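You operate a simulated robot arm through the tools that you are given. There is no shell and no other tool.

You are at the controls of a simulated robot arm. One attempt, no reset.

Task
Unwrap small bobbin L207 and stand it back on the bobbin squares.
Fine: latch the film roll and swing the roller arm ON, wind all film back with the knob; arm OFF before lifting; leave the other bobbins.

The check looks at the end state, three seconds after you hand in, the way a careful person would. Anything else that was tipped, shoved, dropped, spilled or broken makes it a failure.

Robot
A 7-joint arm with a two-finger gripper, fixed in place. Base frame: the origin is at the foot of the arm, x ahead of it, y to its left, z up; the work surface is at about z = 6. Units: mm, degrees, N and s.
With the tool pointing down near the work surface it reaches from about 220 to 560 mm from the base axis. Its first joint turns from -166.0 to 166.0 degrees. Payload 1.2 kg.
The tool frame sits at the grasp point between the pads (the TCP): z along the fingers, y along the line on which they close. The tips reach 22 mm beyond it. The gripper opens to 92 mm. The gripper's body begins 65 mm behind the TCP.
Orientation is told as [roll, pitch, yaw] about the base's x, y, z axes, in that order, counted from this pose: with the fingers straight down and closing along the base's y, the tool's x points along the base's -x, its y along +y and its z along -z.

Tools
- The arm moves only by the tool drive_tool. Its argument "series" is a list of rows, each a list of 7 numbers: the shift along the tool's x, y, z in units of 25 mm (1.0 is 25 mm), then the turn, a rotation vector about the tool's x, y, z in units of 4 degrees (1.0 is 4 degrees), then the finger opening in cm, from 0 to 9.2. In form: [[dx, dy, dz, wx, wy, wz, claw], ...]. A call has 1 to 20 rows; each row shifts and turns the commanded pose from where the row before left it, along the tool's axes as they then stand. A call with a number of a shift or a turn outside -1 to 1 is refused whole. Each row takes 0.2 s and may step no farther than 50 mm and 8.6 degrees from the row before; otherwise, or with a gripper value out of range, the whole call is refused. Where a pose cannot be reached the arm comes as near as it can. A force on the tool above 50 N (or 10 N above the force at the start of the call, whichever is more), or a blocked arm, ends the call early, and 0.2 s more pass. Each finger halts on what it meets, pressing with about 26 N; the grip force reading is that of the motor and also rises with nothing between the fingers. The clock runs only during rows and for 0.2 s after the last one: add rows that do not move to give the fingers time. The reply holds the time, the measured pose of the TCP, the force on the tool along the base axes, the opening and the grip force, in the units named above and with some noise, with the torque about the TCP (base axes, N m) and any sound that the robot's microphone picked up.
- Cameras (640 x 400 px; columns grow to the right, rows downward): "scene" is fixed at [401.6, 501.5, 614.3]; the picture's right is [-0.91, 0.41, 0.00], its down [0.29, 0.65, -0.71] and it looks along [-0.29, -0.64, -0.71] (base axes); focal length 214 px, centre (320, 200). "wrist" rides on the gripper at [71, 19, -102] in the tool frame; the picture's right is [-0.26, 0.96, 0.00], its down [-0.75, -0.21, -0.63] and it looks along [-0.60, -0.16, 0.78] (tool axes); focal length 280 px, centre (320, 200).
- grab_frame(camera): a new picture of that camera. No time passes.
- point_at(camera, pixels): for up to 12 pixels [column, row] of the newest picture of that camera ("zoom" is the newest enlarged one), the place [x, y, z] in the base frame of the surface seen there, good to about 3 mm. No time passes.
- close_up(camera, box): a new picture of the part [left, top, right, bottom] of that camera's present view, enlarged. No time passes.
- job_done(): hands the job in; it is judged then, once.

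Open the gripper and draw the arm clear of the work before you hand the job in, unless the task says otherwise.

The tools are called after "Request:" as a command line: name --pt "numbers of a row" for each row, then --argument value for the rest, lists and objects as JSON in quotes. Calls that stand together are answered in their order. drive_tool: Moves the arm, as the interface text tells. Its arguments: {"type":"object","properties":{"series":{"type":"array"}},"required":["series"]} The other tools are called the same way: grab_frame (camera) takes a picture; point_at (camera, pixels) gives the place of the surface under pixels of a picture; close_up (camera, box) takes an enlarged picture of a part of a camera's view; job_done () hands the job in.

At the start:

```text
clock: 0.0
tcp_pos: [210.8, 172.2, 438.3]
tool_rot: [0.0, 0.0, 0.0]
ft_force: [1.5, 0.1, -0.4]
wrist_torque: [-0.01, -0.01, 0.0]
gripper_width: 91.9
finger_force: 0.0
```

scene: 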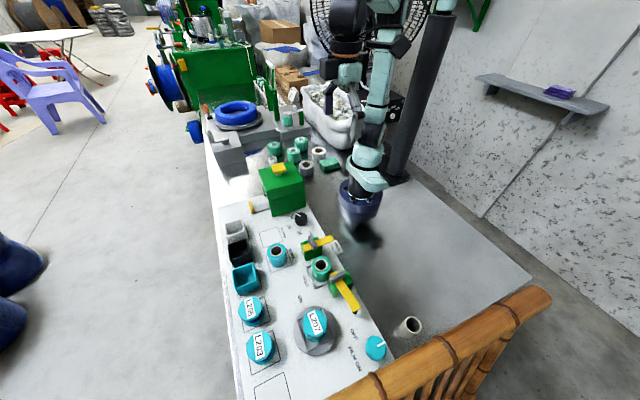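
wrist: 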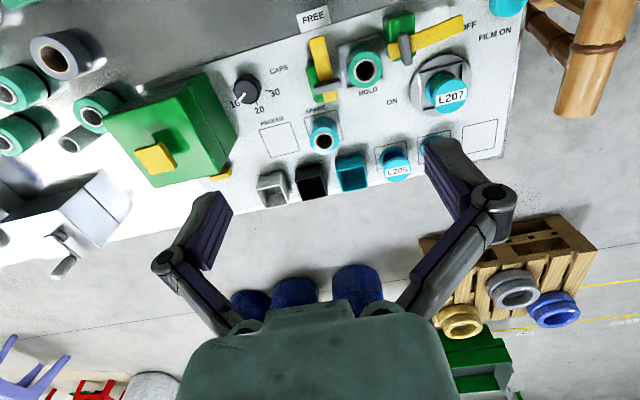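

I'll start by enlarging the work area in both cameras, around the L207 turntable (scene ~[315,325]) and the film roll and levers (~[320,265]).

Request:
close_up --camera "scene" --box '[220, 220, 420, 400]'

Request:
close_up --camera "wrist" --box '[220, 0, 540, 200]'

```text
2.22 times, centred on (320, 310) of scene
```

zoom: 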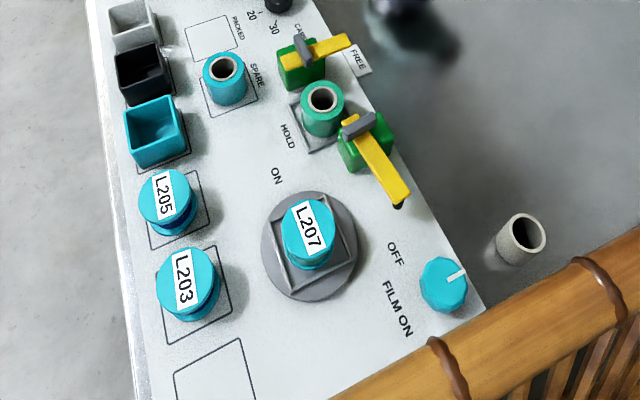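

```text
2.00 times, centred on (380, 100) of wrist
```

zoom: 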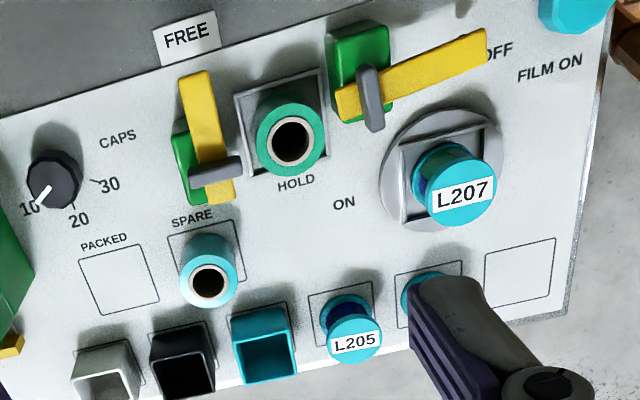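

The close-ups show the latch (yellow bar between FREE and HOLD), the roller arm (yellow bar pointing at OFF) and the blue knob by "FILM ON". I'll measure these and zoom further on the knob and latch.

Request:
close_up --camera "scene" --box '[290, 225, 370, 275]'

Request:
close_up --camera "scene" --box '[330, 310, 410, 370]'

Request:
close_up --camera "wrist" --box '[290, 0, 450, 100]'

Request:
close_up --camera "wrist" --box '[400, 0, 560, 140]'

Request:
point_at --camera "scene" --pixels '[[315, 320], [375, 346], [376, 342], [321, 264], [347, 291], [358, 310], [336, 276], [310, 246], [330, 239], [305, 340], [335, 268], [269, 391]]'

```text
8.00 times, centred on (330, 250) of scene
```

zoom: 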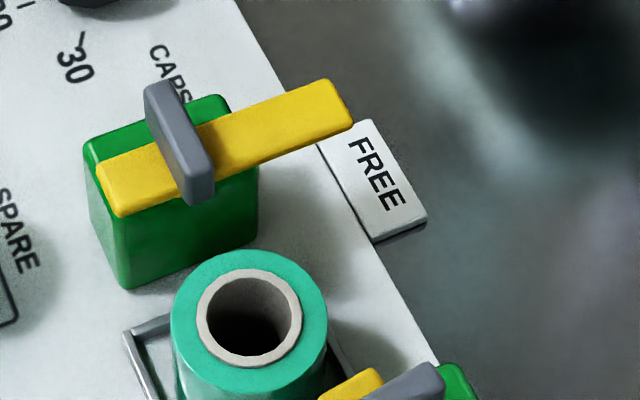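

```text
6.67 times, centred on (370, 340) of scene
```

zoom: 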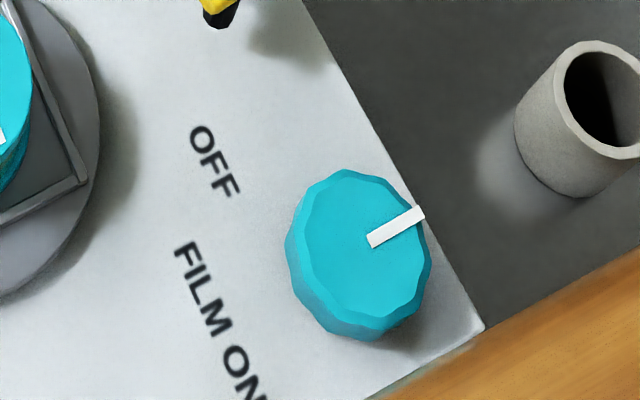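

```text
4.00 times, centred on (370, 50) of wrist
```

zoom: 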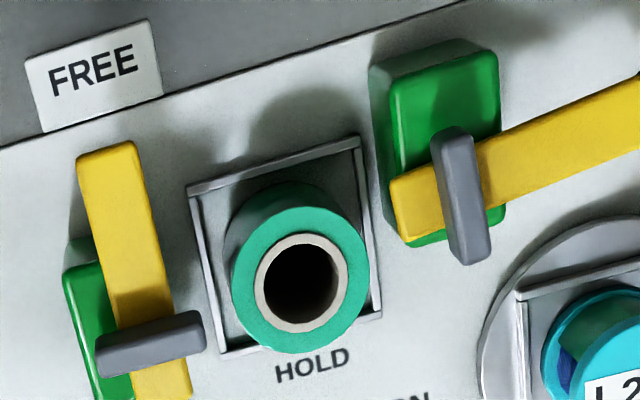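

```text
2.86 times, centred on (480, 70) of wrist
```

zoom: 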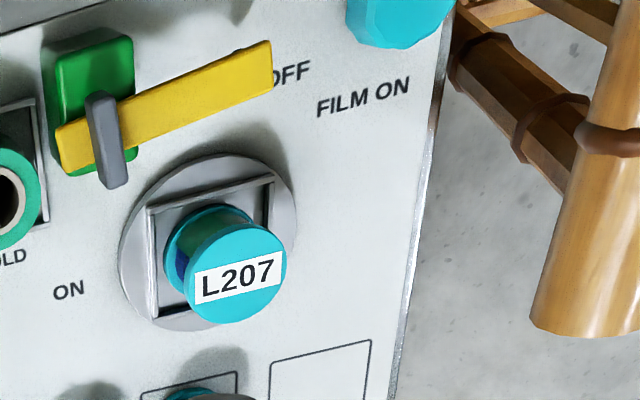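

```text
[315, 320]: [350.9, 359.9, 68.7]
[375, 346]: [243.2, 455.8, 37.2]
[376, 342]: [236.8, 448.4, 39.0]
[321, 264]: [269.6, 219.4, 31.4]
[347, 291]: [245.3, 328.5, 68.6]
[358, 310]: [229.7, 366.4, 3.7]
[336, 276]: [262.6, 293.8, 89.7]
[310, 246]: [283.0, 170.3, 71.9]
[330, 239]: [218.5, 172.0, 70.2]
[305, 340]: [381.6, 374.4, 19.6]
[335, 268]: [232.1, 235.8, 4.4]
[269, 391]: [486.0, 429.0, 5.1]
```

I'll take a tidy enlargement of the station and sample many points for geometry (latch, roll, roller arm, turntable, knob).

Request:
close_up --camera "scene" --box '[280, 220, 408, 300]'

```text
5.00 times, centred on (344, 260) of scene
```

zoom: 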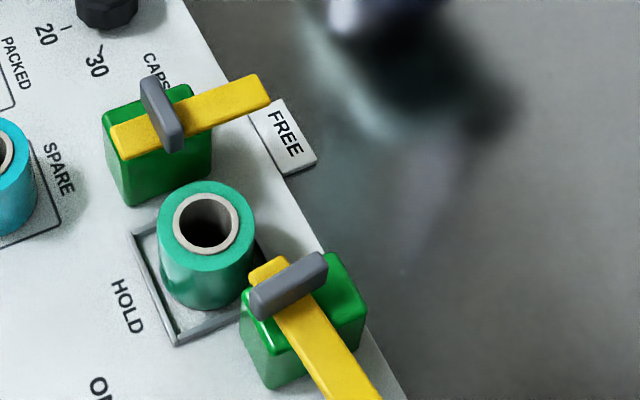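

The latch bar, its grey handle, the roll rim and the arm handle are clear in this enlargement; measuring them.

Request:
point_at --camera "zoom" --pixels '[[120, 144], [262, 88], [162, 115], [152, 84], [174, 144], [205, 194], [170, 235], [243, 225], [290, 285], [262, 302], [318, 262], [262, 268]]'

Request:
point_at --camera "zoom" --pixels '[[330, 355], [345, 395], [275, 375], [355, 320], [180, 335], [130, 305], [210, 225], [215, 245], [140, 190], [230, 262], [380, 385], [300, 340]]'

```text
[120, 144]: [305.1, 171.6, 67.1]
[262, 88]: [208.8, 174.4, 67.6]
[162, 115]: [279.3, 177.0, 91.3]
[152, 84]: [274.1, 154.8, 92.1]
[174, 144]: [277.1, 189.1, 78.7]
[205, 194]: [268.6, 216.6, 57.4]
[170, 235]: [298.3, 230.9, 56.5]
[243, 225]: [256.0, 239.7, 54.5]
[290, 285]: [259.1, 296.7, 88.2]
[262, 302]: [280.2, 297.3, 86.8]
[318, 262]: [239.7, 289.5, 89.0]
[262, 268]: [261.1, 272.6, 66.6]
```

```text
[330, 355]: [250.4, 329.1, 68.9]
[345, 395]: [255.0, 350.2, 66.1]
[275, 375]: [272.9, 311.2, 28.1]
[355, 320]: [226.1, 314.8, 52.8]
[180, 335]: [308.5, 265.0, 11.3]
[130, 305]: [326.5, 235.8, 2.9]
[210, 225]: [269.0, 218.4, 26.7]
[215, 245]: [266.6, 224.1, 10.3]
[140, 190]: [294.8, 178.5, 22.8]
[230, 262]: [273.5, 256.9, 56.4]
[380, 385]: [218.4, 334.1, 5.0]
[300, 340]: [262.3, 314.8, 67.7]
```

Now measuring the bobbins, squares, labels and knob using a second enlargement.

Request:
close_up --camera "scene" --box '[224, 280, 416, 400]'

```text
3.33 times, centred on (320, 340) of scene
```

zoom: 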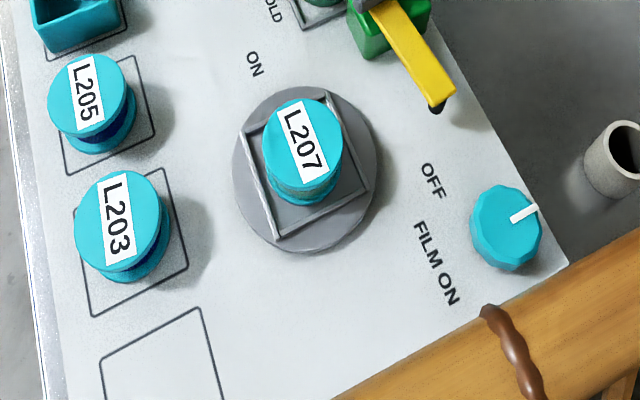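

Sampling points on bobbins, squares, labels, arm tip and knob in this enlargement.

Request:
point_at --camera "zoom" --pixels '[[90, 95], [118, 220], [302, 140], [255, 64], [433, 182], [437, 262], [506, 228], [536, 208], [514, 217], [436, 102], [105, 360], [200, 308]]'

Request:
point_at --camera "zoom" --pixels '[[68, 173], [155, 130], [135, 57], [92, 317], [188, 268], [163, 169], [267, 150], [341, 140], [303, 102], [320, 180], [240, 170], [372, 180]]'

Request:
point_at --camera "zoom" --pixels '[[275, 238], [243, 130], [368, 190], [328, 92], [305, 180], [305, 200], [545, 225], [471, 225], [505, 187], [512, 265], [568, 262], [612, 125]]'

```text
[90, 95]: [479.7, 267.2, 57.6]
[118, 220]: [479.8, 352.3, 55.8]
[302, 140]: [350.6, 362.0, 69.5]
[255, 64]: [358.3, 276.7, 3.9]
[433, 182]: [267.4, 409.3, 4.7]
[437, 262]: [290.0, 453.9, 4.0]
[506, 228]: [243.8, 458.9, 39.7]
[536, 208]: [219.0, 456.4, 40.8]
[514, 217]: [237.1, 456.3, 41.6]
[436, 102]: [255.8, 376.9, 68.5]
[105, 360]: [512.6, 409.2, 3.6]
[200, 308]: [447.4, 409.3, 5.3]
```

```text
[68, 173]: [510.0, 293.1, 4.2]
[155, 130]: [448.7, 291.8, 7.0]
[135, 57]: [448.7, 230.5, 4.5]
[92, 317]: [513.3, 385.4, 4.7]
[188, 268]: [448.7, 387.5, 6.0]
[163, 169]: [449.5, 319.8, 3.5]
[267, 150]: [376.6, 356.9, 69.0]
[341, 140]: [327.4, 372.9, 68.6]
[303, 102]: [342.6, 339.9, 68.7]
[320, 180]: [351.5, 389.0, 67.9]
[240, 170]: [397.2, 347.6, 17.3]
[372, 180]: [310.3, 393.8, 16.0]
```

```text
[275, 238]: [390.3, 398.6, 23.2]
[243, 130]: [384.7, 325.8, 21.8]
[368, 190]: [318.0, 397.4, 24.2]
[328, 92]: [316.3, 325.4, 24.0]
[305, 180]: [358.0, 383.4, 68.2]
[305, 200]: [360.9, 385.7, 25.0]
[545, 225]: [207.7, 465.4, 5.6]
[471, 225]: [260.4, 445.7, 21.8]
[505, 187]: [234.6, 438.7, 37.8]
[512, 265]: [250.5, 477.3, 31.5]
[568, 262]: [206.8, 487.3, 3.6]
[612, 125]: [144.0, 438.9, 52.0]
```

Geometry is now clear: turntable at ≈(352,363), roll at ≈(275,236), latch pivot ≈(277,172), roller-arm pivot ≈(260,293), knob ≈(242,457), empty bobbin square ≈(480,441). I'll move the arm above the station to inspect the knob and labels with the wrist camera.

Request:
drive_tool --pt "-0.08 0.83 0.4 0 0 0 9.2" --pt "-0.08 0.83 0.4 0 0 0 9.2" --pt "-0.08 0.83 0.4 0 0 0 9.2" --pt "-0.08 0.83 0.4 0 0 0 9.2" --pt "-0.08 0.83 0.4 0 0 0 9.2" --pt "-0.08 0.83 0.4 0 0 0 9.2" --pt "-0.08 0.83 0.4 0 0 0 9.2" --pt "-0.08 0.83 0.4 0 0 0 9.2" --pt "-0.08 0.83 0.4 0 0 0 9.2" --pt "-0.08 0.83 0.4 0 0 0 9.2"

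Request:
grab_frame --camera "wrist"

Request:
grab_frame --camera "scene"

```text
clock: 2.2
tcp_pos: [230.5, 381.4, 337.8]
tool_rot: [0.0, 0.0, -0.1]
ft_force: [0.7, -0.4, 0.2]
wrist_torque: [0.0, 0.03, -0.02]
gripper_width: 92.0
finger_force: 0.0
```

```text
taken
```

wrist: 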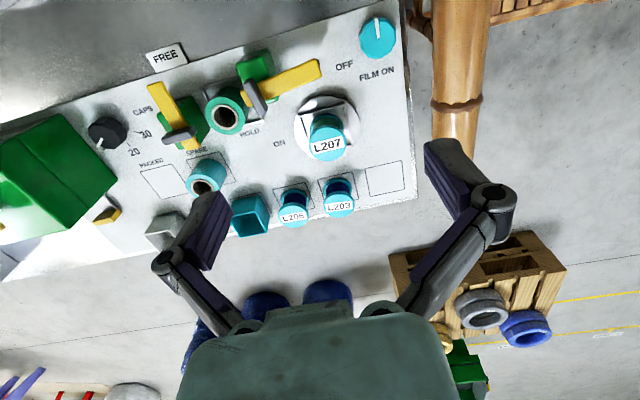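

```text
taken
```

scene: 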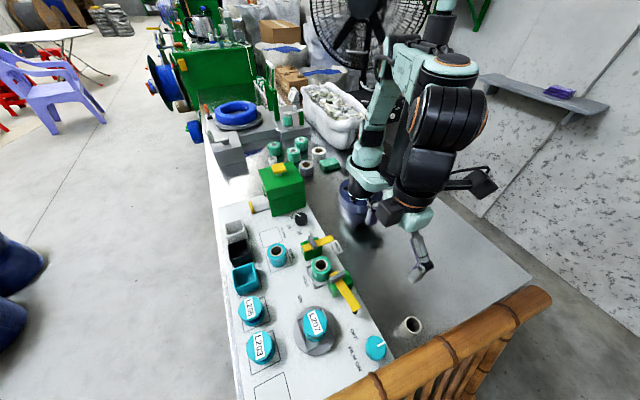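

The knob (wrist ~[377,38]) and L207 (~[327,137]) are visible. Enlarging both and checking the bamboo rail position.

Request:
close_up --camera "wrist" --box '[270, 0, 430, 100]'

Request:
close_up --camera "wrist" --box '[260, 80, 420, 220]'

Request:
close_up --camera "wrist" --box '[130, 40, 330, 165]'

Request:
point_at --camera "scene" --pixels '[[380, 384], [400, 375], [450, 350], [540, 300], [460, 365], [350, 398], [410, 326], [407, 340]]'

```text
4.00 times, centred on (350, 50) of wrist
```

zoom: 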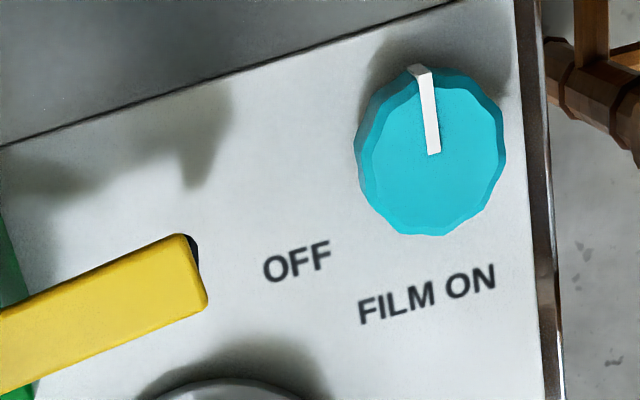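

```text
2.86 times, centred on (340, 150) of wrist
```

zoom: 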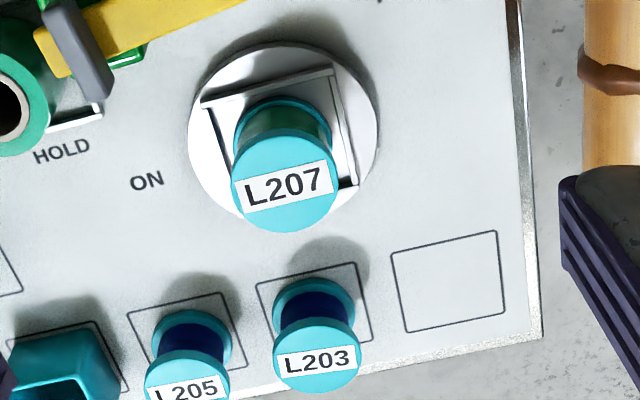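

```text
3.20 times, centred on (230, 102) of wrist
```

zoom: 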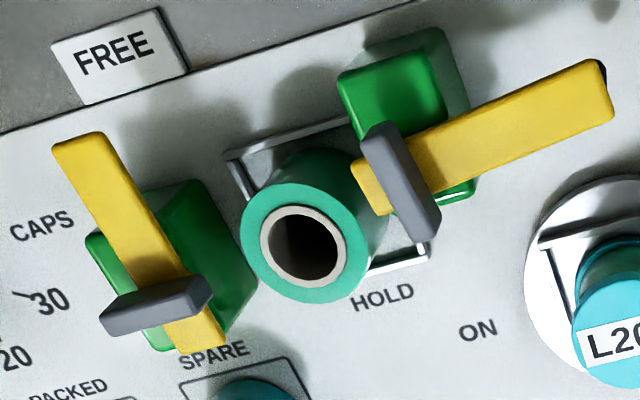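

```text
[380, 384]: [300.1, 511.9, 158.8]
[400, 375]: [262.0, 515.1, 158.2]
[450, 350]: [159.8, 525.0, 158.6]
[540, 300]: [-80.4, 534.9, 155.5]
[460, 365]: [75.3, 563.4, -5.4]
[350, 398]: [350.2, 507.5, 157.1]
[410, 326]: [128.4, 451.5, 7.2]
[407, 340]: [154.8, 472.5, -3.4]
```

The core of L203/L205 is dark blue while L207's looks green (film wrapped), which will be my progress indicator. Now I check the rail's near edge and the surroundings of the latch and knob.

Request:
close_up --camera "scene" --box '[340, 320, 440, 400]'

Request:
point_at --camera "scene" --pixels '[[283, 170], [283, 190], [300, 195], [268, 190], [301, 216], [301, 222], [250, 280], [276, 250], [258, 208], [272, 236], [322, 240], [366, 200]]'

```text
5.00 times, centred on (390, 360) of scene
```

zoom: 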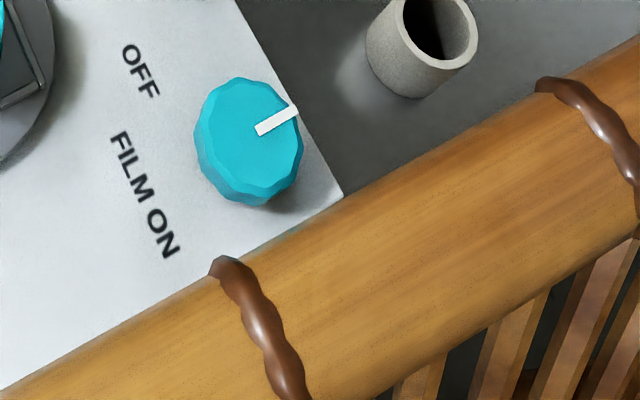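

```text
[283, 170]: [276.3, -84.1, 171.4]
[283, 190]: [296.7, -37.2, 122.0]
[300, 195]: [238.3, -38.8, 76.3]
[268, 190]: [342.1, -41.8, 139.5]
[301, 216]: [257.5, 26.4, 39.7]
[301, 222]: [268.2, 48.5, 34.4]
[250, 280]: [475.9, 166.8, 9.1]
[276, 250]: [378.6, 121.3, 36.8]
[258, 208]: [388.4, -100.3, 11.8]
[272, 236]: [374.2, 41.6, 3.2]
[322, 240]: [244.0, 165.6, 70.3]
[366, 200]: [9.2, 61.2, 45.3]
```

Sampling across the rail at the knob to find its near edge and height.

Request:
point_at --camera "zoom" --pixels '[[345, 198], [350, 210], [360, 230], [370, 250], [385, 275], [400, 305], [415, 335], [430, 355], [215, 262], [235, 270], [250, 110], [245, 160]]'

```text
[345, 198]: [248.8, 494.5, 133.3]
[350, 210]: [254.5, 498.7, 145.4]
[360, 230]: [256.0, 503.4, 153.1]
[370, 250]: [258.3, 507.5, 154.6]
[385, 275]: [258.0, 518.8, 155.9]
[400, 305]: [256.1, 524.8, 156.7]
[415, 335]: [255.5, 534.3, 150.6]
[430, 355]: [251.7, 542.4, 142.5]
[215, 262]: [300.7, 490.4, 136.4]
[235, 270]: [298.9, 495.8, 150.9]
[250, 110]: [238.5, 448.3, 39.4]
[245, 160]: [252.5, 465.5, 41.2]
```

The rail's near edge is y≈494 (z 111–157), so I must watch gripper clearance at the knob later. First the latch: I move above its grey handle (≈277,172) at a safe height and yaw +90° so fingers close along x across the handle.

Request:
drive_tool --pt "-0.186 -0.838 0.5 0 0 0 9.2" --pt "-0.186 -0.838 0.5 0 0 0 9.2" --pt "-0.186 -0.838 0.5 0 0 0 9.2" --pt "-0.186 -0.838 0.5 0 0 0 9.2" --pt "-0.186 -0.838 0.5 0 0 0 9.2" --pt "-0.186 -0.838 0.5 0 0 0 9.2" --pt "-0.186 -0.838 0.5 0 0 0 9.2" --pt "-0.186 -0.838 0.5 0 0 0 9.2" --pt "-0.186 -0.838 0.5 0 0 0 9.2" --pt "-0.186 -0.838 0.5 0 0 0 9.2"

Request:
drive_tool --pt "0 0 0 0 0 -1 9.2" --pt "0 0 0 0 0 -1 9.2" --pt "0 0 0 0 0 -1 9.2" --pt "0 0 0 0 0 -1 9.2" --pt "0 0 0 0 0 -1 9.2" --pt "0 0 0 0 0 -1 9.2" --pt "0 0 0 0 0 -1 9.2" --pt "0 0 0 0 0 -1 9.2" --pt "0 0 0 0 0 -1 9.2" --pt "0 0 0 0 0 -1 9.2" --pt "0 0 0 0 0 -1 9.2"

Request:
grab_frame --camera "wrist"

```text
clock: 4.4
tcp_pos: [276.3, 170.9, 212.7]
tool_rot: [-0.1, -0.1, 0.0]
ft_force: [-0.2, -0.3, -0.4]
wrist_torque: [-0.01, 0.0, 0.01]
gripper_width: 92.0
finger_force: 0.1
```

```text
clock: 6.8
tcp_pos: [277.6, 169.9, 213.0]
tool_rot: [-0.1, 0.0, 44.1]
ft_force: [0.1, 0.5, 0.7]
wrist_torque: [0.01, -0.01, 0.01]
gripper_width: 92.2
finger_force: 0.1
```

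```text
taken
```

wrist: 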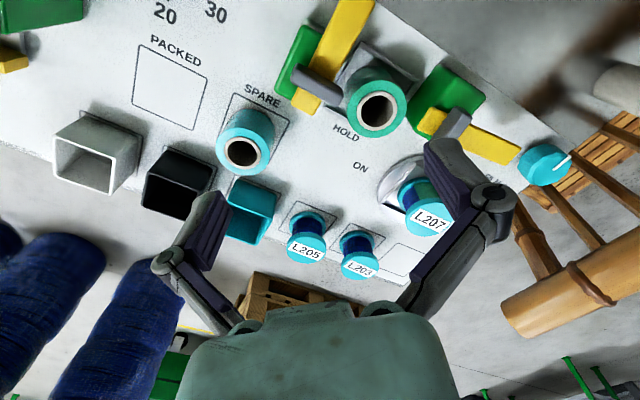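

Yaw sign confirmed (44°). L207's core is visible at ~[415,195]; zooming to see the film, then finishing the yaw to 90°.

Request:
close_up --camera "wrist" --box '[370, 140, 470, 250]'

Request:
close_up --camera "wrist" --box '[260, 0, 440, 150]'

Request:
drive_tool --pt "0 0 0 0 0 -1 9.2" --pt "0 0 0 0 0 -1 9.2" --pt "0 0 0 0 0 -1 9.2" --pt "0 0 0 0 0 -1 9.2" --pt "0 0 0 0 0 -1 9.2" --pt "0 0 0 0 0 -1 9.2" --pt "0 0 0 0 0 -1 9.2" --pt "0 0 0 0 0 -1 9.2" --pt "0 0 0 0 0 -1 8" --pt "0 0 0 0 0 -1 7" --pt "0 0 0 0 0 -1 6" --pt "0 0 0 0 0 0 5"

Request:
grab_frame --camera "wrist"

Request:
grab_frame --camera "scene"

```text
3.64 times, centred on (420, 195) of wrist
```

zoom: 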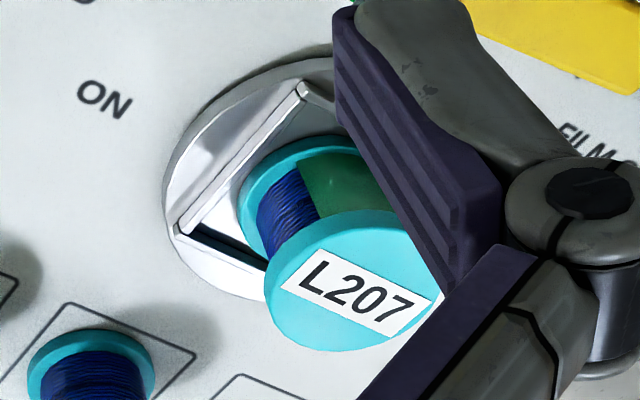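

```text
2.67 times, centred on (350, 75) of wrist
```

zoom: 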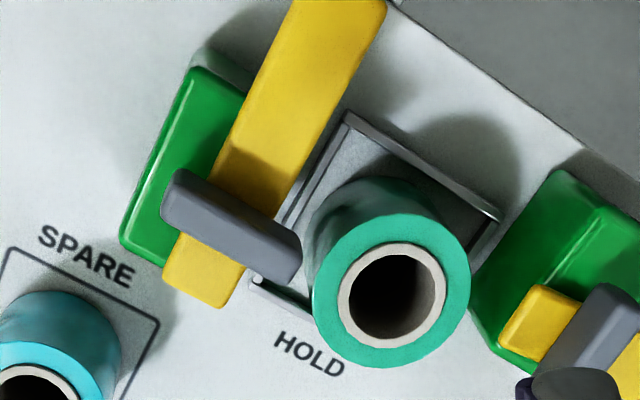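

```text
clock: 9.4
tcp_pos: [278.2, 171.4, 212.8]
tool_rot: [0.0, -0.1, 88.1]
ft_force: [0.1, 0.1, -0.6]
wrist_torque: [-0.03, 0.02, 0.04]
gripper_width: 49.8
finger_force: 0.0
```

```text
taken
```

wrist: 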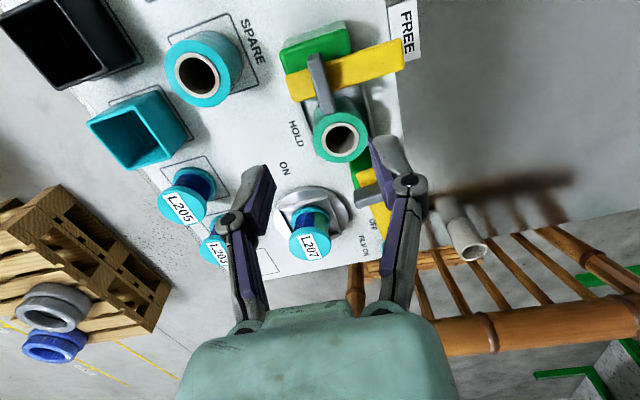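

```text
taken
```

scene: 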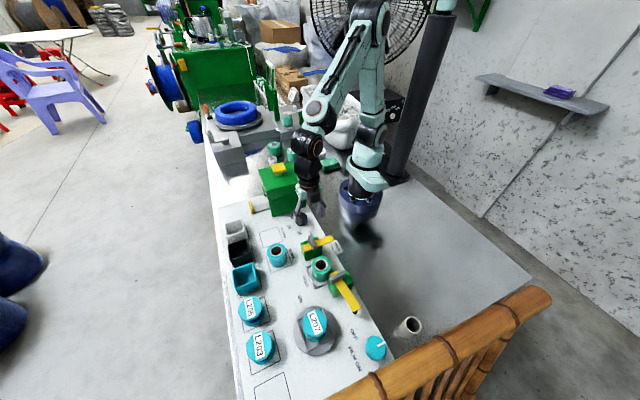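

L207 shows blue wire with a green film patch covering part of it. Now measuring the latch handle from this close view (grey bar at ~[320,85]).

Request:
close_up --camera "wrist" --box '[260, 0, 440, 180]'

Request:
close_up --camera "wrist" --box '[270, 170, 370, 270]'

```text
2.22 times, centred on (350, 90) of wrist
```

zoom: 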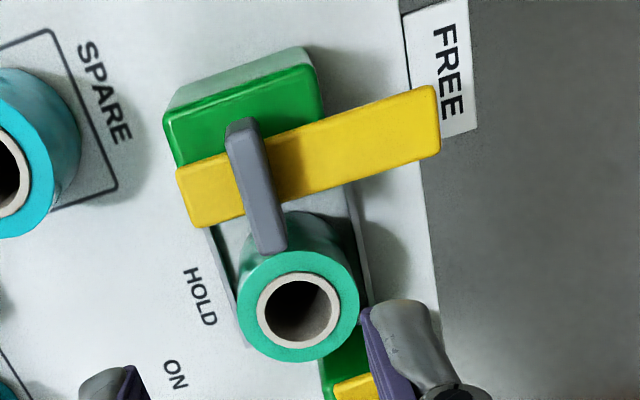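

```text
4.00 times, centred on (320, 220) of wrist
```

zoom: 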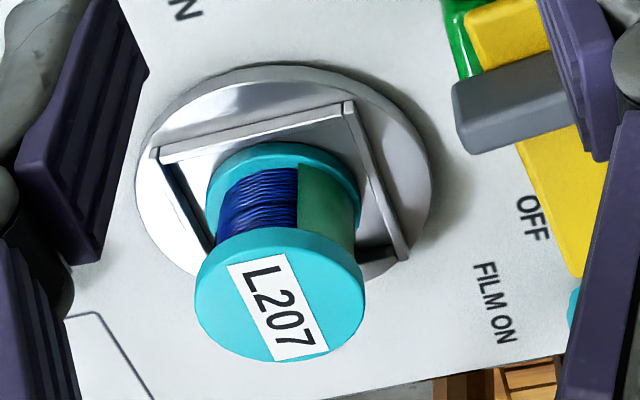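

Querying handle, bar, block and roll points on the wrist picture.

Request:
point_at --camera "wrist" --pixels '[[315, 56], [327, 108], [321, 81], [317, 83], [325, 80], [295, 88], [396, 54], [290, 60], [315, 138], [365, 135], [341, 161], [343, 116]]'

```text
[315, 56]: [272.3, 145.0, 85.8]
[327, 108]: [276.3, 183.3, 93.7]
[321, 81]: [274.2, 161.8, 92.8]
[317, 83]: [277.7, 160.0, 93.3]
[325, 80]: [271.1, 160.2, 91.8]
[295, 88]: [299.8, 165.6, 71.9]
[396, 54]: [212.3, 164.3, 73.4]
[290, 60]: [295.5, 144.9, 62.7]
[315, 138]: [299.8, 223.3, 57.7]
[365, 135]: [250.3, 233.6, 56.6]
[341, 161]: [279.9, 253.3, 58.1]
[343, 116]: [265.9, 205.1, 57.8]
```

Handle centre ≈(275,168), top z≈92, bar top z≈70. I descend to TCP z≈98 (tips ~76, above the bar) with a 40 mm opening straddling the handle.

Request:
drive_tool --pt "0.06 0.065 0.6 0 0 -0.45 4.5" --pt "0.06 0.065 0.8 0 0 0 4" --pt "0 0 0.8 0 0 0 4" --pt "0 0 0.8 0 0 0 4" --pt "0 0 0.6 0 0 0 4" --pt "0 0 0.5 0 0 0 4" --pt "0 0 0.3 0 0 0 4" --pt "0 0 0.19 0 0 0 4" --pt "0 0 0 0 0 0 4"

Request:
grab_frame --camera "wrist"

Request:
close_up --camera "scene" --box '[270, 180, 370, 280]'

```text
clock: 11.4
tcp_pos: [275.4, 169.0, 98.5]
tool_rot: [0.0, -0.1, 89.8]
ft_force: [0.3, -0.6, -0.1]
wrist_torque: [0.01, 0.02, -0.01]
gripper_width: 39.8
finger_force: 0.1
```

```text
taken
```

wrist: 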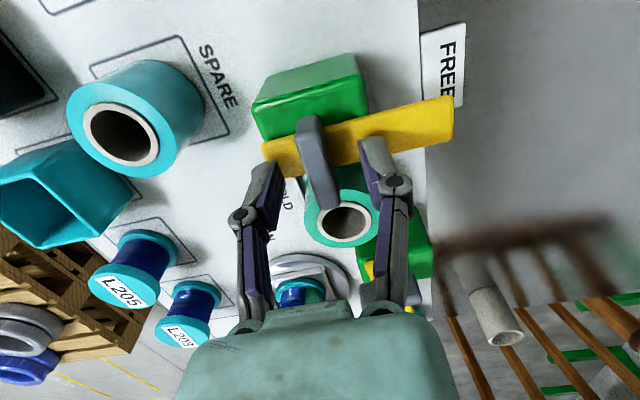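

```text
4.00 times, centred on (320, 230) of scene
```

zoom: 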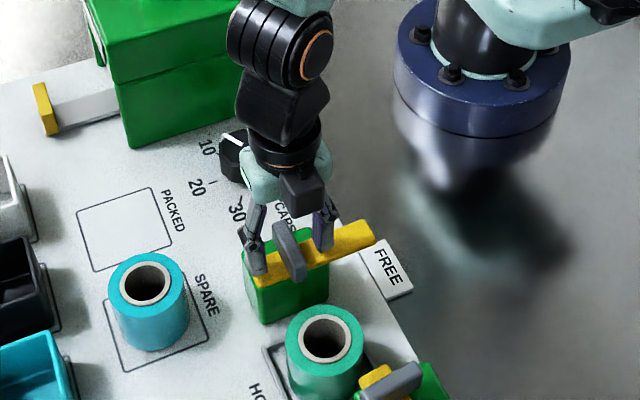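

Fingers straddle the grey handle with no contact. Closing on it now.

Request:
drive_tool --pt "0 0 0 0 0 0 2.5" --pt "0 0 0 0 0 0 1" --pt "0 0 0 0 0 0 0" --pt "0 0 0 0 0 0 0"

Request:
close_up --camera "scene" --box '[290, 210, 350, 270]'

```text
clock: 12.4
tcp_pos: [274.7, 167.9, 98.1]
tool_rot: [0.0, 0.0, 89.8]
ft_force: [-0.4, 0.6, 0.9]
wrist_torque: [-0.03, 0.03, -0.02]
gripper_width: 12.0
finger_force: 28.1
```

```text
6.67 times, centred on (320, 240) of scene
```

zoom: 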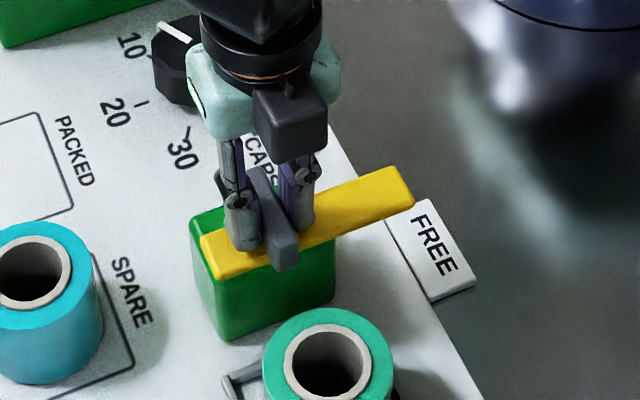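

Handle gripped (12 mm wide, 28 N). Rotating it clockwise (yaw decreasing, wz +) a first 12° to see whether it turns freely.

Request:
drive_tool --pt "0 0 0 0 0 0.75 0" --pt "0 0 0 0 0 0.75 0" --pt "0 0 0 0 0 0.75 0" --pt "0 0 0 0 0 0.75 0"

Request:
close_up --camera "scene" --box '[290, 210, 350, 270]'

```text
clock: 13.4
tcp_pos: [274.9, 168.6, 98.8]
tool_rot: [0.0, 0.0, 77.7]
ft_force: [3.0, -1.5, -15.2]
wrist_torque: [0.59, -0.2, 0.02]
gripper_width: 11.9
finger_force: 28.4
```

```text
6.67 times, centred on (320, 240) of scene
```

zoom: 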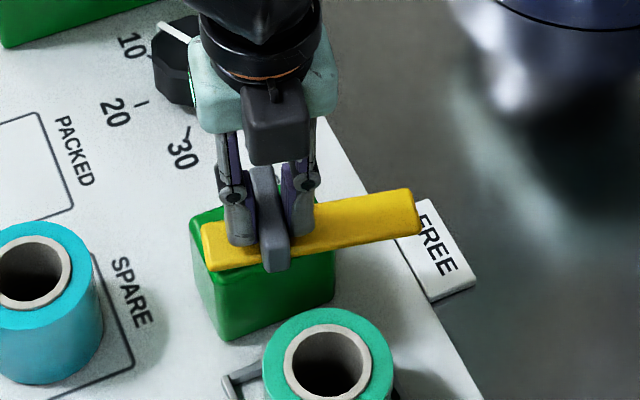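

The bar rotates with the gripper (now ~12° off FREE). There's a −15 N vertical reading, so I continue in a small step and watch whether it grows.

Request:
drive_tool --pt "0 0 0 0 0 0.75 0" --pt "0 0 0 0 0 0.75 0" --pt "0 0 0 0 0 0.75 0" --pt "0 0 0 0 0 0.75 0"

Request:
close_up --camera "scene" --box '[290, 210, 350, 270]'

```text
clock: 14.4
tcp_pos: [276.0, 167.6, 98.1]
tool_rot: [0.1, 0.0, 65.8]
ft_force: [4.2, -0.4, -14.8]
wrist_torque: [0.63, -0.34, 0.02]
gripper_width: 11.6
finger_force: 27.9
```

```text
6.67 times, centred on (320, 240) of scene
```

zoom: 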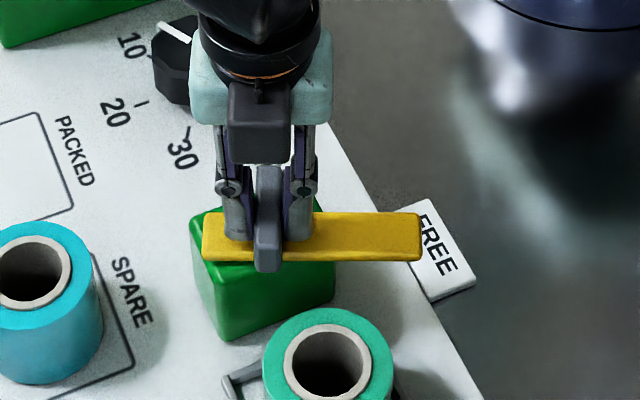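

Force is steady, bar follows. Continuing 40° more toward the roll.

Request:
drive_tool --pt "0 0 0 0 0 1 0" --pt "0 0 0 0 0 1 0" --pt "0 0 0 0 0 1 0" --pt "0 0 0 0 0 1 0" --pt "0 0 0 0 0 1 0" --pt "0 0 0 0 0 1 0" --pt "0 0 0 0 0 1 0" --pt "0 0 0 0 0 1 0" --pt "0 0 0 0 0 1 0"

Request:
close_up --camera "scene" --box '[280, 205, 360, 285]'

```text
clock: 16.4
tcp_pos: [275.5, 167.0, 97.9]
tool_rot: [-0.1, 0.0, 29.6]
ft_force: [3.1, -15.0, 25.4]
wrist_torque: [-0.31, -0.1, 0.05]
gripper_width: 11.9
finger_force: 28.3
```

```text
5.00 times, centred on (320, 245) of scene
```

zoom: 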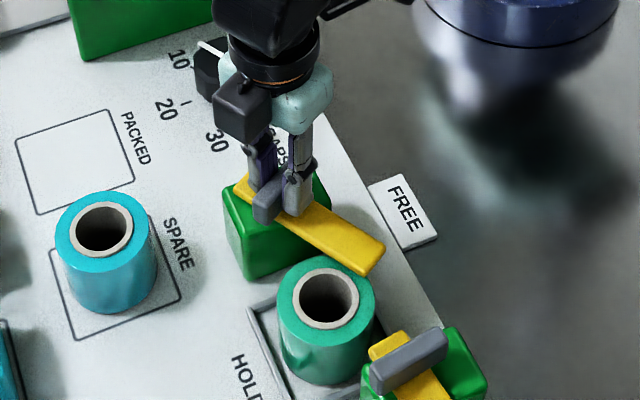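

Vertical/lateral force rose (−15 N in y, +25 N in z) with the bar tip near the roll at ~[370,265]. Zooming in to check clearance between bar and roll before going on.

Request:
close_up --camera "scene" --box '[305, 230, 345, 270]'

Request:
grab_frame --camera "wrist"

```text
10.00 times, centred on (325, 250) of scene
```

zoom: 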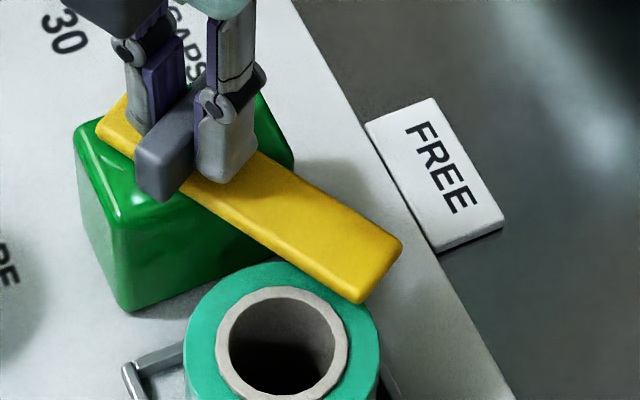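

```text
taken
```

wrist: 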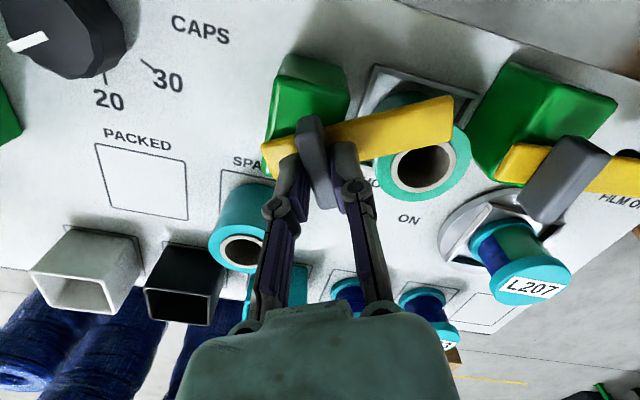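

The bar overlaps above the roll rim (no collision visible). I'll open briefly to relieve the built-up stress and see whether the bar stays where it is.

Request:
drive_tool --pt "0 0 0 0 0 0 2" --pt "0 0 0 0 0 0 3" --pt "0 0 0 0 0 0 3"

Request:
close_up --camera "scene" --box '[305, 230, 345, 270]'

```text
clock: 17.2
tcp_pos: [274.6, 167.7, 98.1]
tool_rot: [0.0, 0.0, 29.9]
ft_force: [-0.9, 0.8, -0.3]
wrist_torque: [0.01, -0.03, 0.02]
gripper_width: 30.2
finger_force: 0.0
```

```text
10.00 times, centred on (325, 250) of scene
```

zoom: 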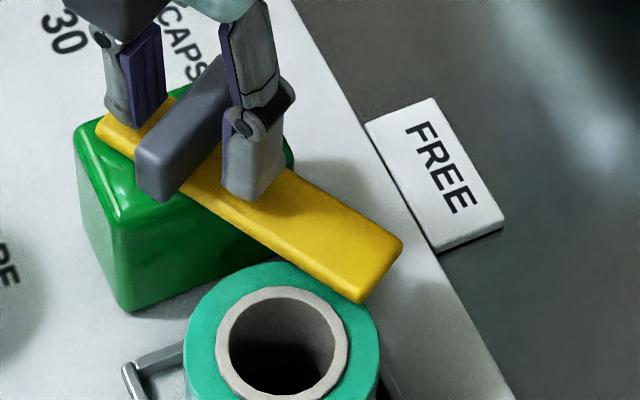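

Stress gone, bar holds its position. Regripping and turning a further ~28° over the roll.

Request:
drive_tool --pt "0 0 0 0 0 0 1.5" --pt "0 0 0 0 0 0 0" --pt "0 0 0 0 0 0 0" --pt "0 0 0 0 0 1 0" --pt "0 0 0 0 0 1 0" --pt "0 0 0 0 0 1 0" --pt "0 0 0 0 0 1 0"

Request:
close_up --camera "scene" --box '[295, 220, 355, 280]'

```text
clock: 18.8
tcp_pos: [276.3, 167.1, 97.8]
tool_rot: [-0.1, -0.1, 13.5]
ft_force: [17.8, -10.5, -20.2]
wrist_torque: [-0.15, -0.32, 0.02]
gripper_width: 11.9
finger_force: 27.8
```

```text
6.67 times, centred on (325, 250) of scene
```

zoom: 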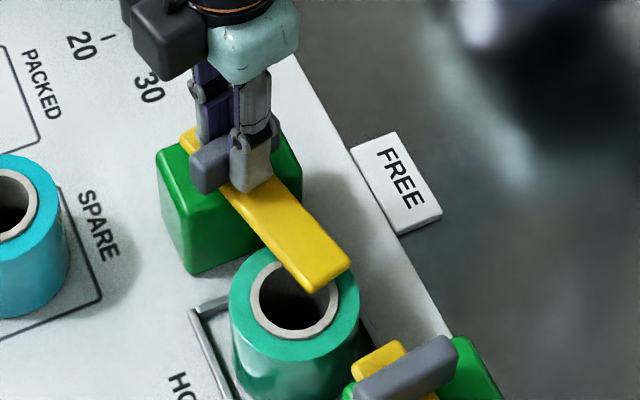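

Bar is nicely above the roll core at yaw 13.5°. Continuing the last ~14° and watching for an end stop.

Request:
drive_tool --pt "0 0 0 0 0 0 2" --pt "0 0 0 0 0 0 2" --pt "0 0 0 0 0 0 0" --pt "0 0 0 0 0 0 0" --pt "0 0 0 0 0 0.8 0" --pt "0 0 0 0 0 0.8 0" --pt "0 0 0 0 0 0.8 0" --pt "0 0 0 0 0 0.8 0"

Request:
close_up --camera "scene" --box '[295, 220, 355, 280]'

Request:
grab_frame --camera "wrist"

```text
clock: 20.6
tcp_pos: [276.1, 167.0, 98.6]
tool_rot: [-0.1, 0.0, 0.8]
ft_force: [0.8, -17.0, 15.1]
wrist_torque: [-0.4, 0.68, 0.01]
gripper_width: 11.8
finger_force: 27.8
```

```text
6.67 times, centred on (325, 250) of scene
```

zoom: 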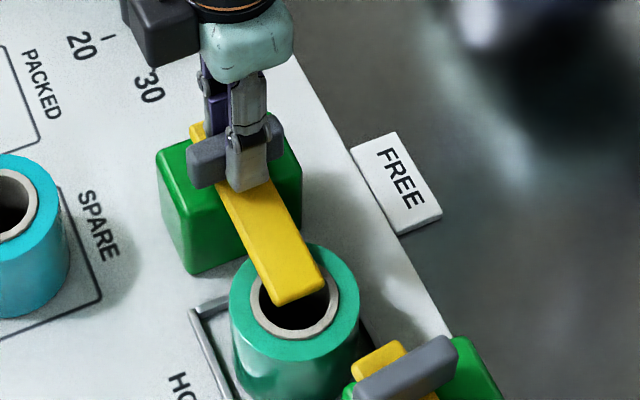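

```text
taken
```

wrist: 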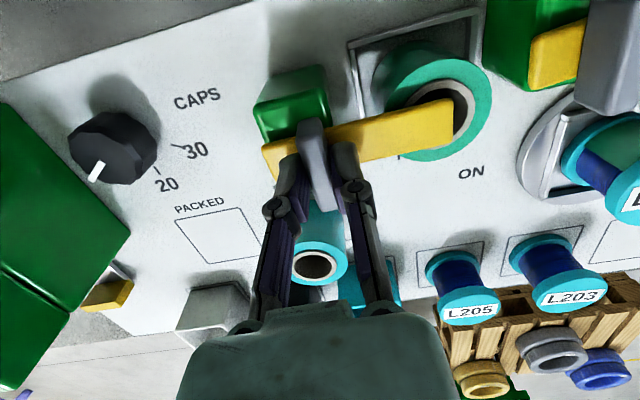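

The bar is now centred over the roll (yaw ≈0.8°) with no twisting torque yet. I'll probe a few more degrees for the end stop.

Request:
drive_tool --pt "0 0 0 0 0 0.7 0" --pt "0 0 0 0 0 0.7 0" --pt "0 0 0 0 0 0 0"

Request:
close_up --camera "scene" --box '[295, 220, 355, 280]'

```text
clock: 21.4
tcp_pos: [276.0, 168.1, 99.8]
tool_rot: [-0.1, -0.1, -4.6]
ft_force: [2.3, -18.2, 0.5]
wrist_torque: [-0.34, -0.13, 0.48]
gripper_width: 12.9
finger_force: 28.3
```

```text
6.67 times, centred on (325, 250) of scene
```

zoom: 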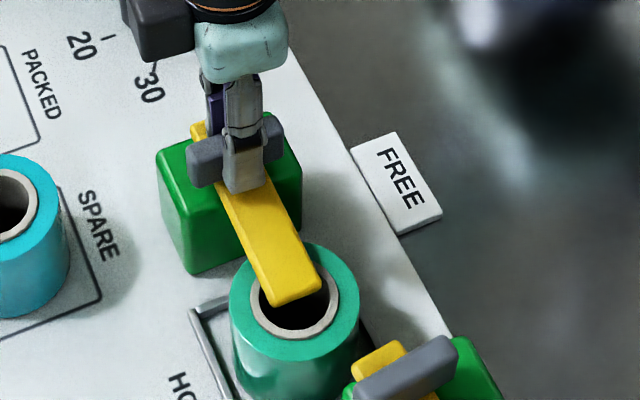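

Now a +0.48 N·m resisting torque and the fingers being spread (12.9 mm) show the end stop is reached: latch is at HOLD. I relax back to yaw 0, release and lift straight up.

Request:
drive_tool --pt "0 0 0 0 0 -0.9 0" --pt "0 0 0 0 0 0 1.8" --pt "0 0 0 0 0 0 3.5" --pt "0 0 0 0 0 0 3.5" --pt "0 0 -0.5 0 0 0 3.5" --pt "0 0 -1 0 0 0 3.5" --pt "0 0 -1 0 0 0 4" --pt "0 0 -1 0 0 0 5"

Request:
close_up --camera "scene" --box '[280, 215, 380, 315]'

```text
clock: 23.2
tcp_pos: [276.4, 168.3, 185.1]
tool_rot: [0.0, 0.0, -1.0]
ft_force: [0.2, 1.2, -0.5]
wrist_torque: [-0.01, 0.05, -0.03]
gripper_width: 50.0
finger_force: 0.0
```

```text
4.00 times, centred on (330, 265) of scene
```

zoom: 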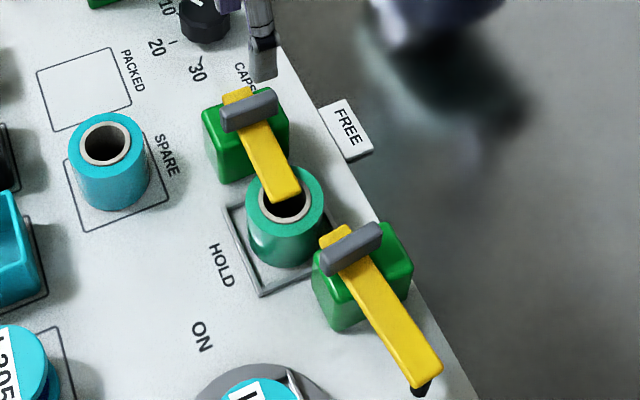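

Latch done. Measuring the roller-arm handle (zoom ~[352,243]) and bar for the next grasp.

Request:
point_at --camera "zoom" --pixels '[[328, 260], [352, 243], [375, 232], [340, 243], [362, 250], [332, 235], [430, 368], [385, 300], [400, 240], [265, 180], [272, 100], [420, 392]]'

```text
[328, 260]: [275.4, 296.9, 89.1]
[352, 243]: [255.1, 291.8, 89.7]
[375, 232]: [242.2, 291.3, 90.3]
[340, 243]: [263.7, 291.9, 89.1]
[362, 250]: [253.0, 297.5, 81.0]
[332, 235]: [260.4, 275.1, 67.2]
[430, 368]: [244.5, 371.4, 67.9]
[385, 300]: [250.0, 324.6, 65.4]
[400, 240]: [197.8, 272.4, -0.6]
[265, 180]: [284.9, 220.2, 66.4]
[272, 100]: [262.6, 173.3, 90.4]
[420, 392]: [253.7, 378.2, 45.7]
```

Arm handle centre ≈(260,291), bar at ≈99.6°. I'll approach with yaw ≈190° (same closing line, but leaves plenty of wrist travel for a clockwise swing of up to ~110°). Translating over it at z≈185 first, then yawing.

Request:
drive_tool --pt "0.13 0.98 -0.2 0 0 0 5" --pt "0.13 0.98 -0.2 0 0 0 5" --pt "0.13 0.98 -0.2 0 0 0 5" --pt "0.13 0.98 -0.2 0 0 0 5" --pt "0.13 0.98 -0.2 0 0 0 5" --pt "0 0 0 0 0 -1 5" --pt "0 0 0 0 0 -1 5" --pt "0 0 0 0 0 -1 5" --pt "0 0 0 0 0 -1 5" --pt "0 0 0 0 0 -1 5" --pt "0 0 0 0 0 -1 5" --pt "0 0 0 0 0 -1 5" --pt "0 0 0 0 0 -1 5" --pt "0 0 0 0 0 -1 5" --pt "0 0 0 0 0 -1 5" --pt "0 0 0 0 0 -1 5" --pt "0 0 0 0 0 -1 5" --pt "0 0 0 0 0 -1 5" --pt "0 0 0 0 0 -1 5"

Request:
drive_tool --pt "0 0 0 0 0 -1 5" --pt "0 0 0 0 0 -1 5" --pt "0 0 0 0 0 -1 5" --pt "0 0 0 0 0 -1 5" --pt "0 0 0 0 0 -1 5" --pt "0 0 0 0 0 -1 5" --pt "0 0 0 0 0 -1 5" --pt "0 0 0 0 0 -1 5" --pt "0 0 0 0 0 -1 5" --pt "0 0 0 0 0 -1 5" --pt "0 0 0 0 0 -1 5" --pt "0 0 0 0 0 -1 5" --pt "0 0 0 0 0 -1 5" --pt "0 0 0 0 0 -1 5" --pt "0 0 0 0 0 -1 5" --pt "0 0 0 0 0 -1 5" --pt "0 0 0 0 0 -1 5"

Request:
grab_frame --camera "scene"

Request:
grab_frame --camera "wrist"

```text
clock: 27.2
tcp_pos: [260.6, 288.7, 211.2]
tool_rot: [0.0, 0.0, 55.0]
ft_force: [-0.9, -0.4, -0.1]
wrist_torque: [0.05, 0.01, 0.02]
gripper_width: 49.7
finger_force: 0.1
```

```text
clock: 30.8
tcp_pos: [262.8, 290.7, 211.3]
tool_rot: [-0.1, 0.0, 123.1]
ft_force: [-0.3, -0.1, 0.8]
wrist_torque: [-0.02, -0.01, -0.02]
gripper_width: 50.1
finger_force: 0.1
```

```text
taken
```

scene: 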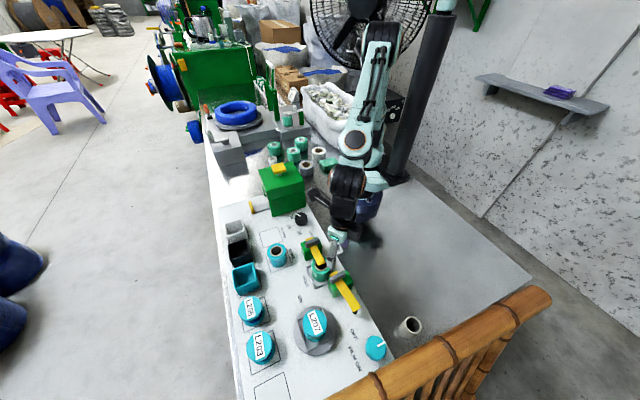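

```text
taken
```

wrist: 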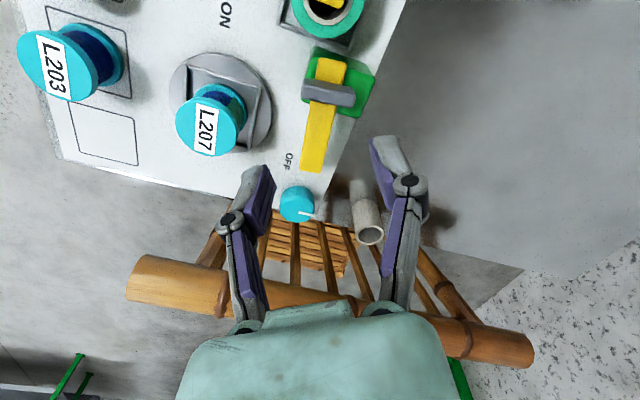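

Yaw 123° now; continuing to ≈190°.

Request:
drive_tool --pt "0 0 0 0 0 -1 5" --pt "0 0 0 0 0 -1 5" --pt "0 0 0 0 0 -1 5" --pt "0 0 0 0 0 -1 5" --pt "0 0 0 0 0 -1 5" --pt "0 0 0 0 0 -1 5" --pt "0 0 0 0 0 -1 5" --pt "0 0 0 0 0 -1 5" --pt "0 0 0 0 0 -1 5" --pt "0 0 0 0 0 -1 5" --pt "0 0 0 0 0 -1 5" --pt "0 0 0 0 0 -1 5" --pt "0 0 0 0 0 -1 5" --pt "0 0 0 0 0 -1 5" --pt "0 0 0 0 0 -1 5" --pt "0 0 0 0 0 -1 5" --pt "0 0 0 0 0 -0.6 5"

Request:
grab_frame --camera "wrist"

Request:
close_up --camera "scene" --box '[280, 180, 400, 300]'

```text
clock: 34.4
tcp_pos: [261.6, 292.0, 211.3]
tool_rot: [0.0, 0.1, -170.5]
ft_force: [0.1, 0.6, -0.1]
wrist_torque: [-0.02, -0.01, -0.03]
gripper_width: 49.9
finger_force: 0.1
```

```text
taken
```

wrist: 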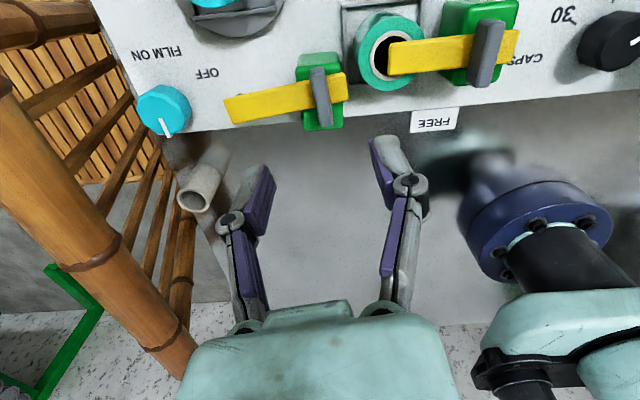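

```text
3.33 times, centred on (340, 240) of scene
```

zoom: 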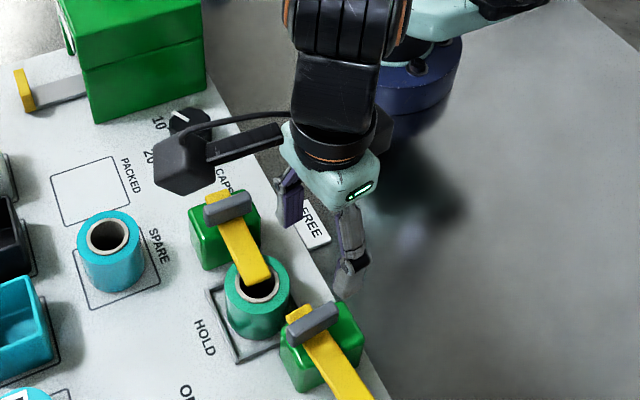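

Yaw is 189.5°. Measuring the arm handle (wrist ~[321,95]) from this view, plus the latch handle as a cross-check of bias.

Request:
point_at --camera "wrist" --pixels '[[316, 70], [326, 122], [321, 97], [235, 108], [340, 86], [487, 24], [475, 78], [395, 59], [512, 45], [165, 105], [165, 125], [185, 105]]'

Request:
close_up --camera "wrist" --box '[200, 40, 380, 150]'

```text
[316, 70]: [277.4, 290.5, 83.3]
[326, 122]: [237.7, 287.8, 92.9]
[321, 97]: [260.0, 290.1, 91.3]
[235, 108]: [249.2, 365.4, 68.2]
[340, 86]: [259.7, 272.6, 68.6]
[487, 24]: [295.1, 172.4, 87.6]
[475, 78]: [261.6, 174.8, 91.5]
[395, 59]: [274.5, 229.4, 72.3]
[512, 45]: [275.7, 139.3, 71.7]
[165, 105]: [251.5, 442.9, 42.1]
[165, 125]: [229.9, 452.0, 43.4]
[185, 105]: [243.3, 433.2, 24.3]
```

```text
3.56 times, centred on (290, 95) of wrist
```

zoom: 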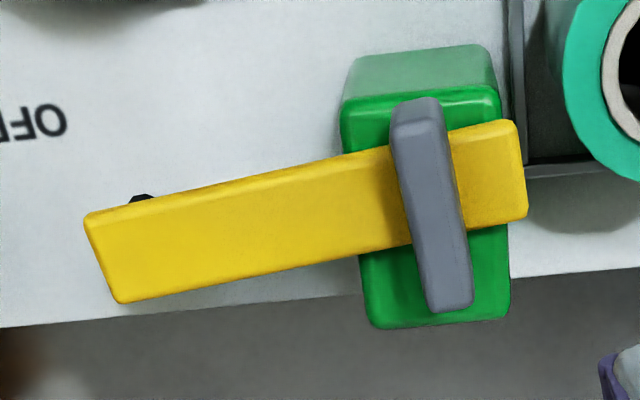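

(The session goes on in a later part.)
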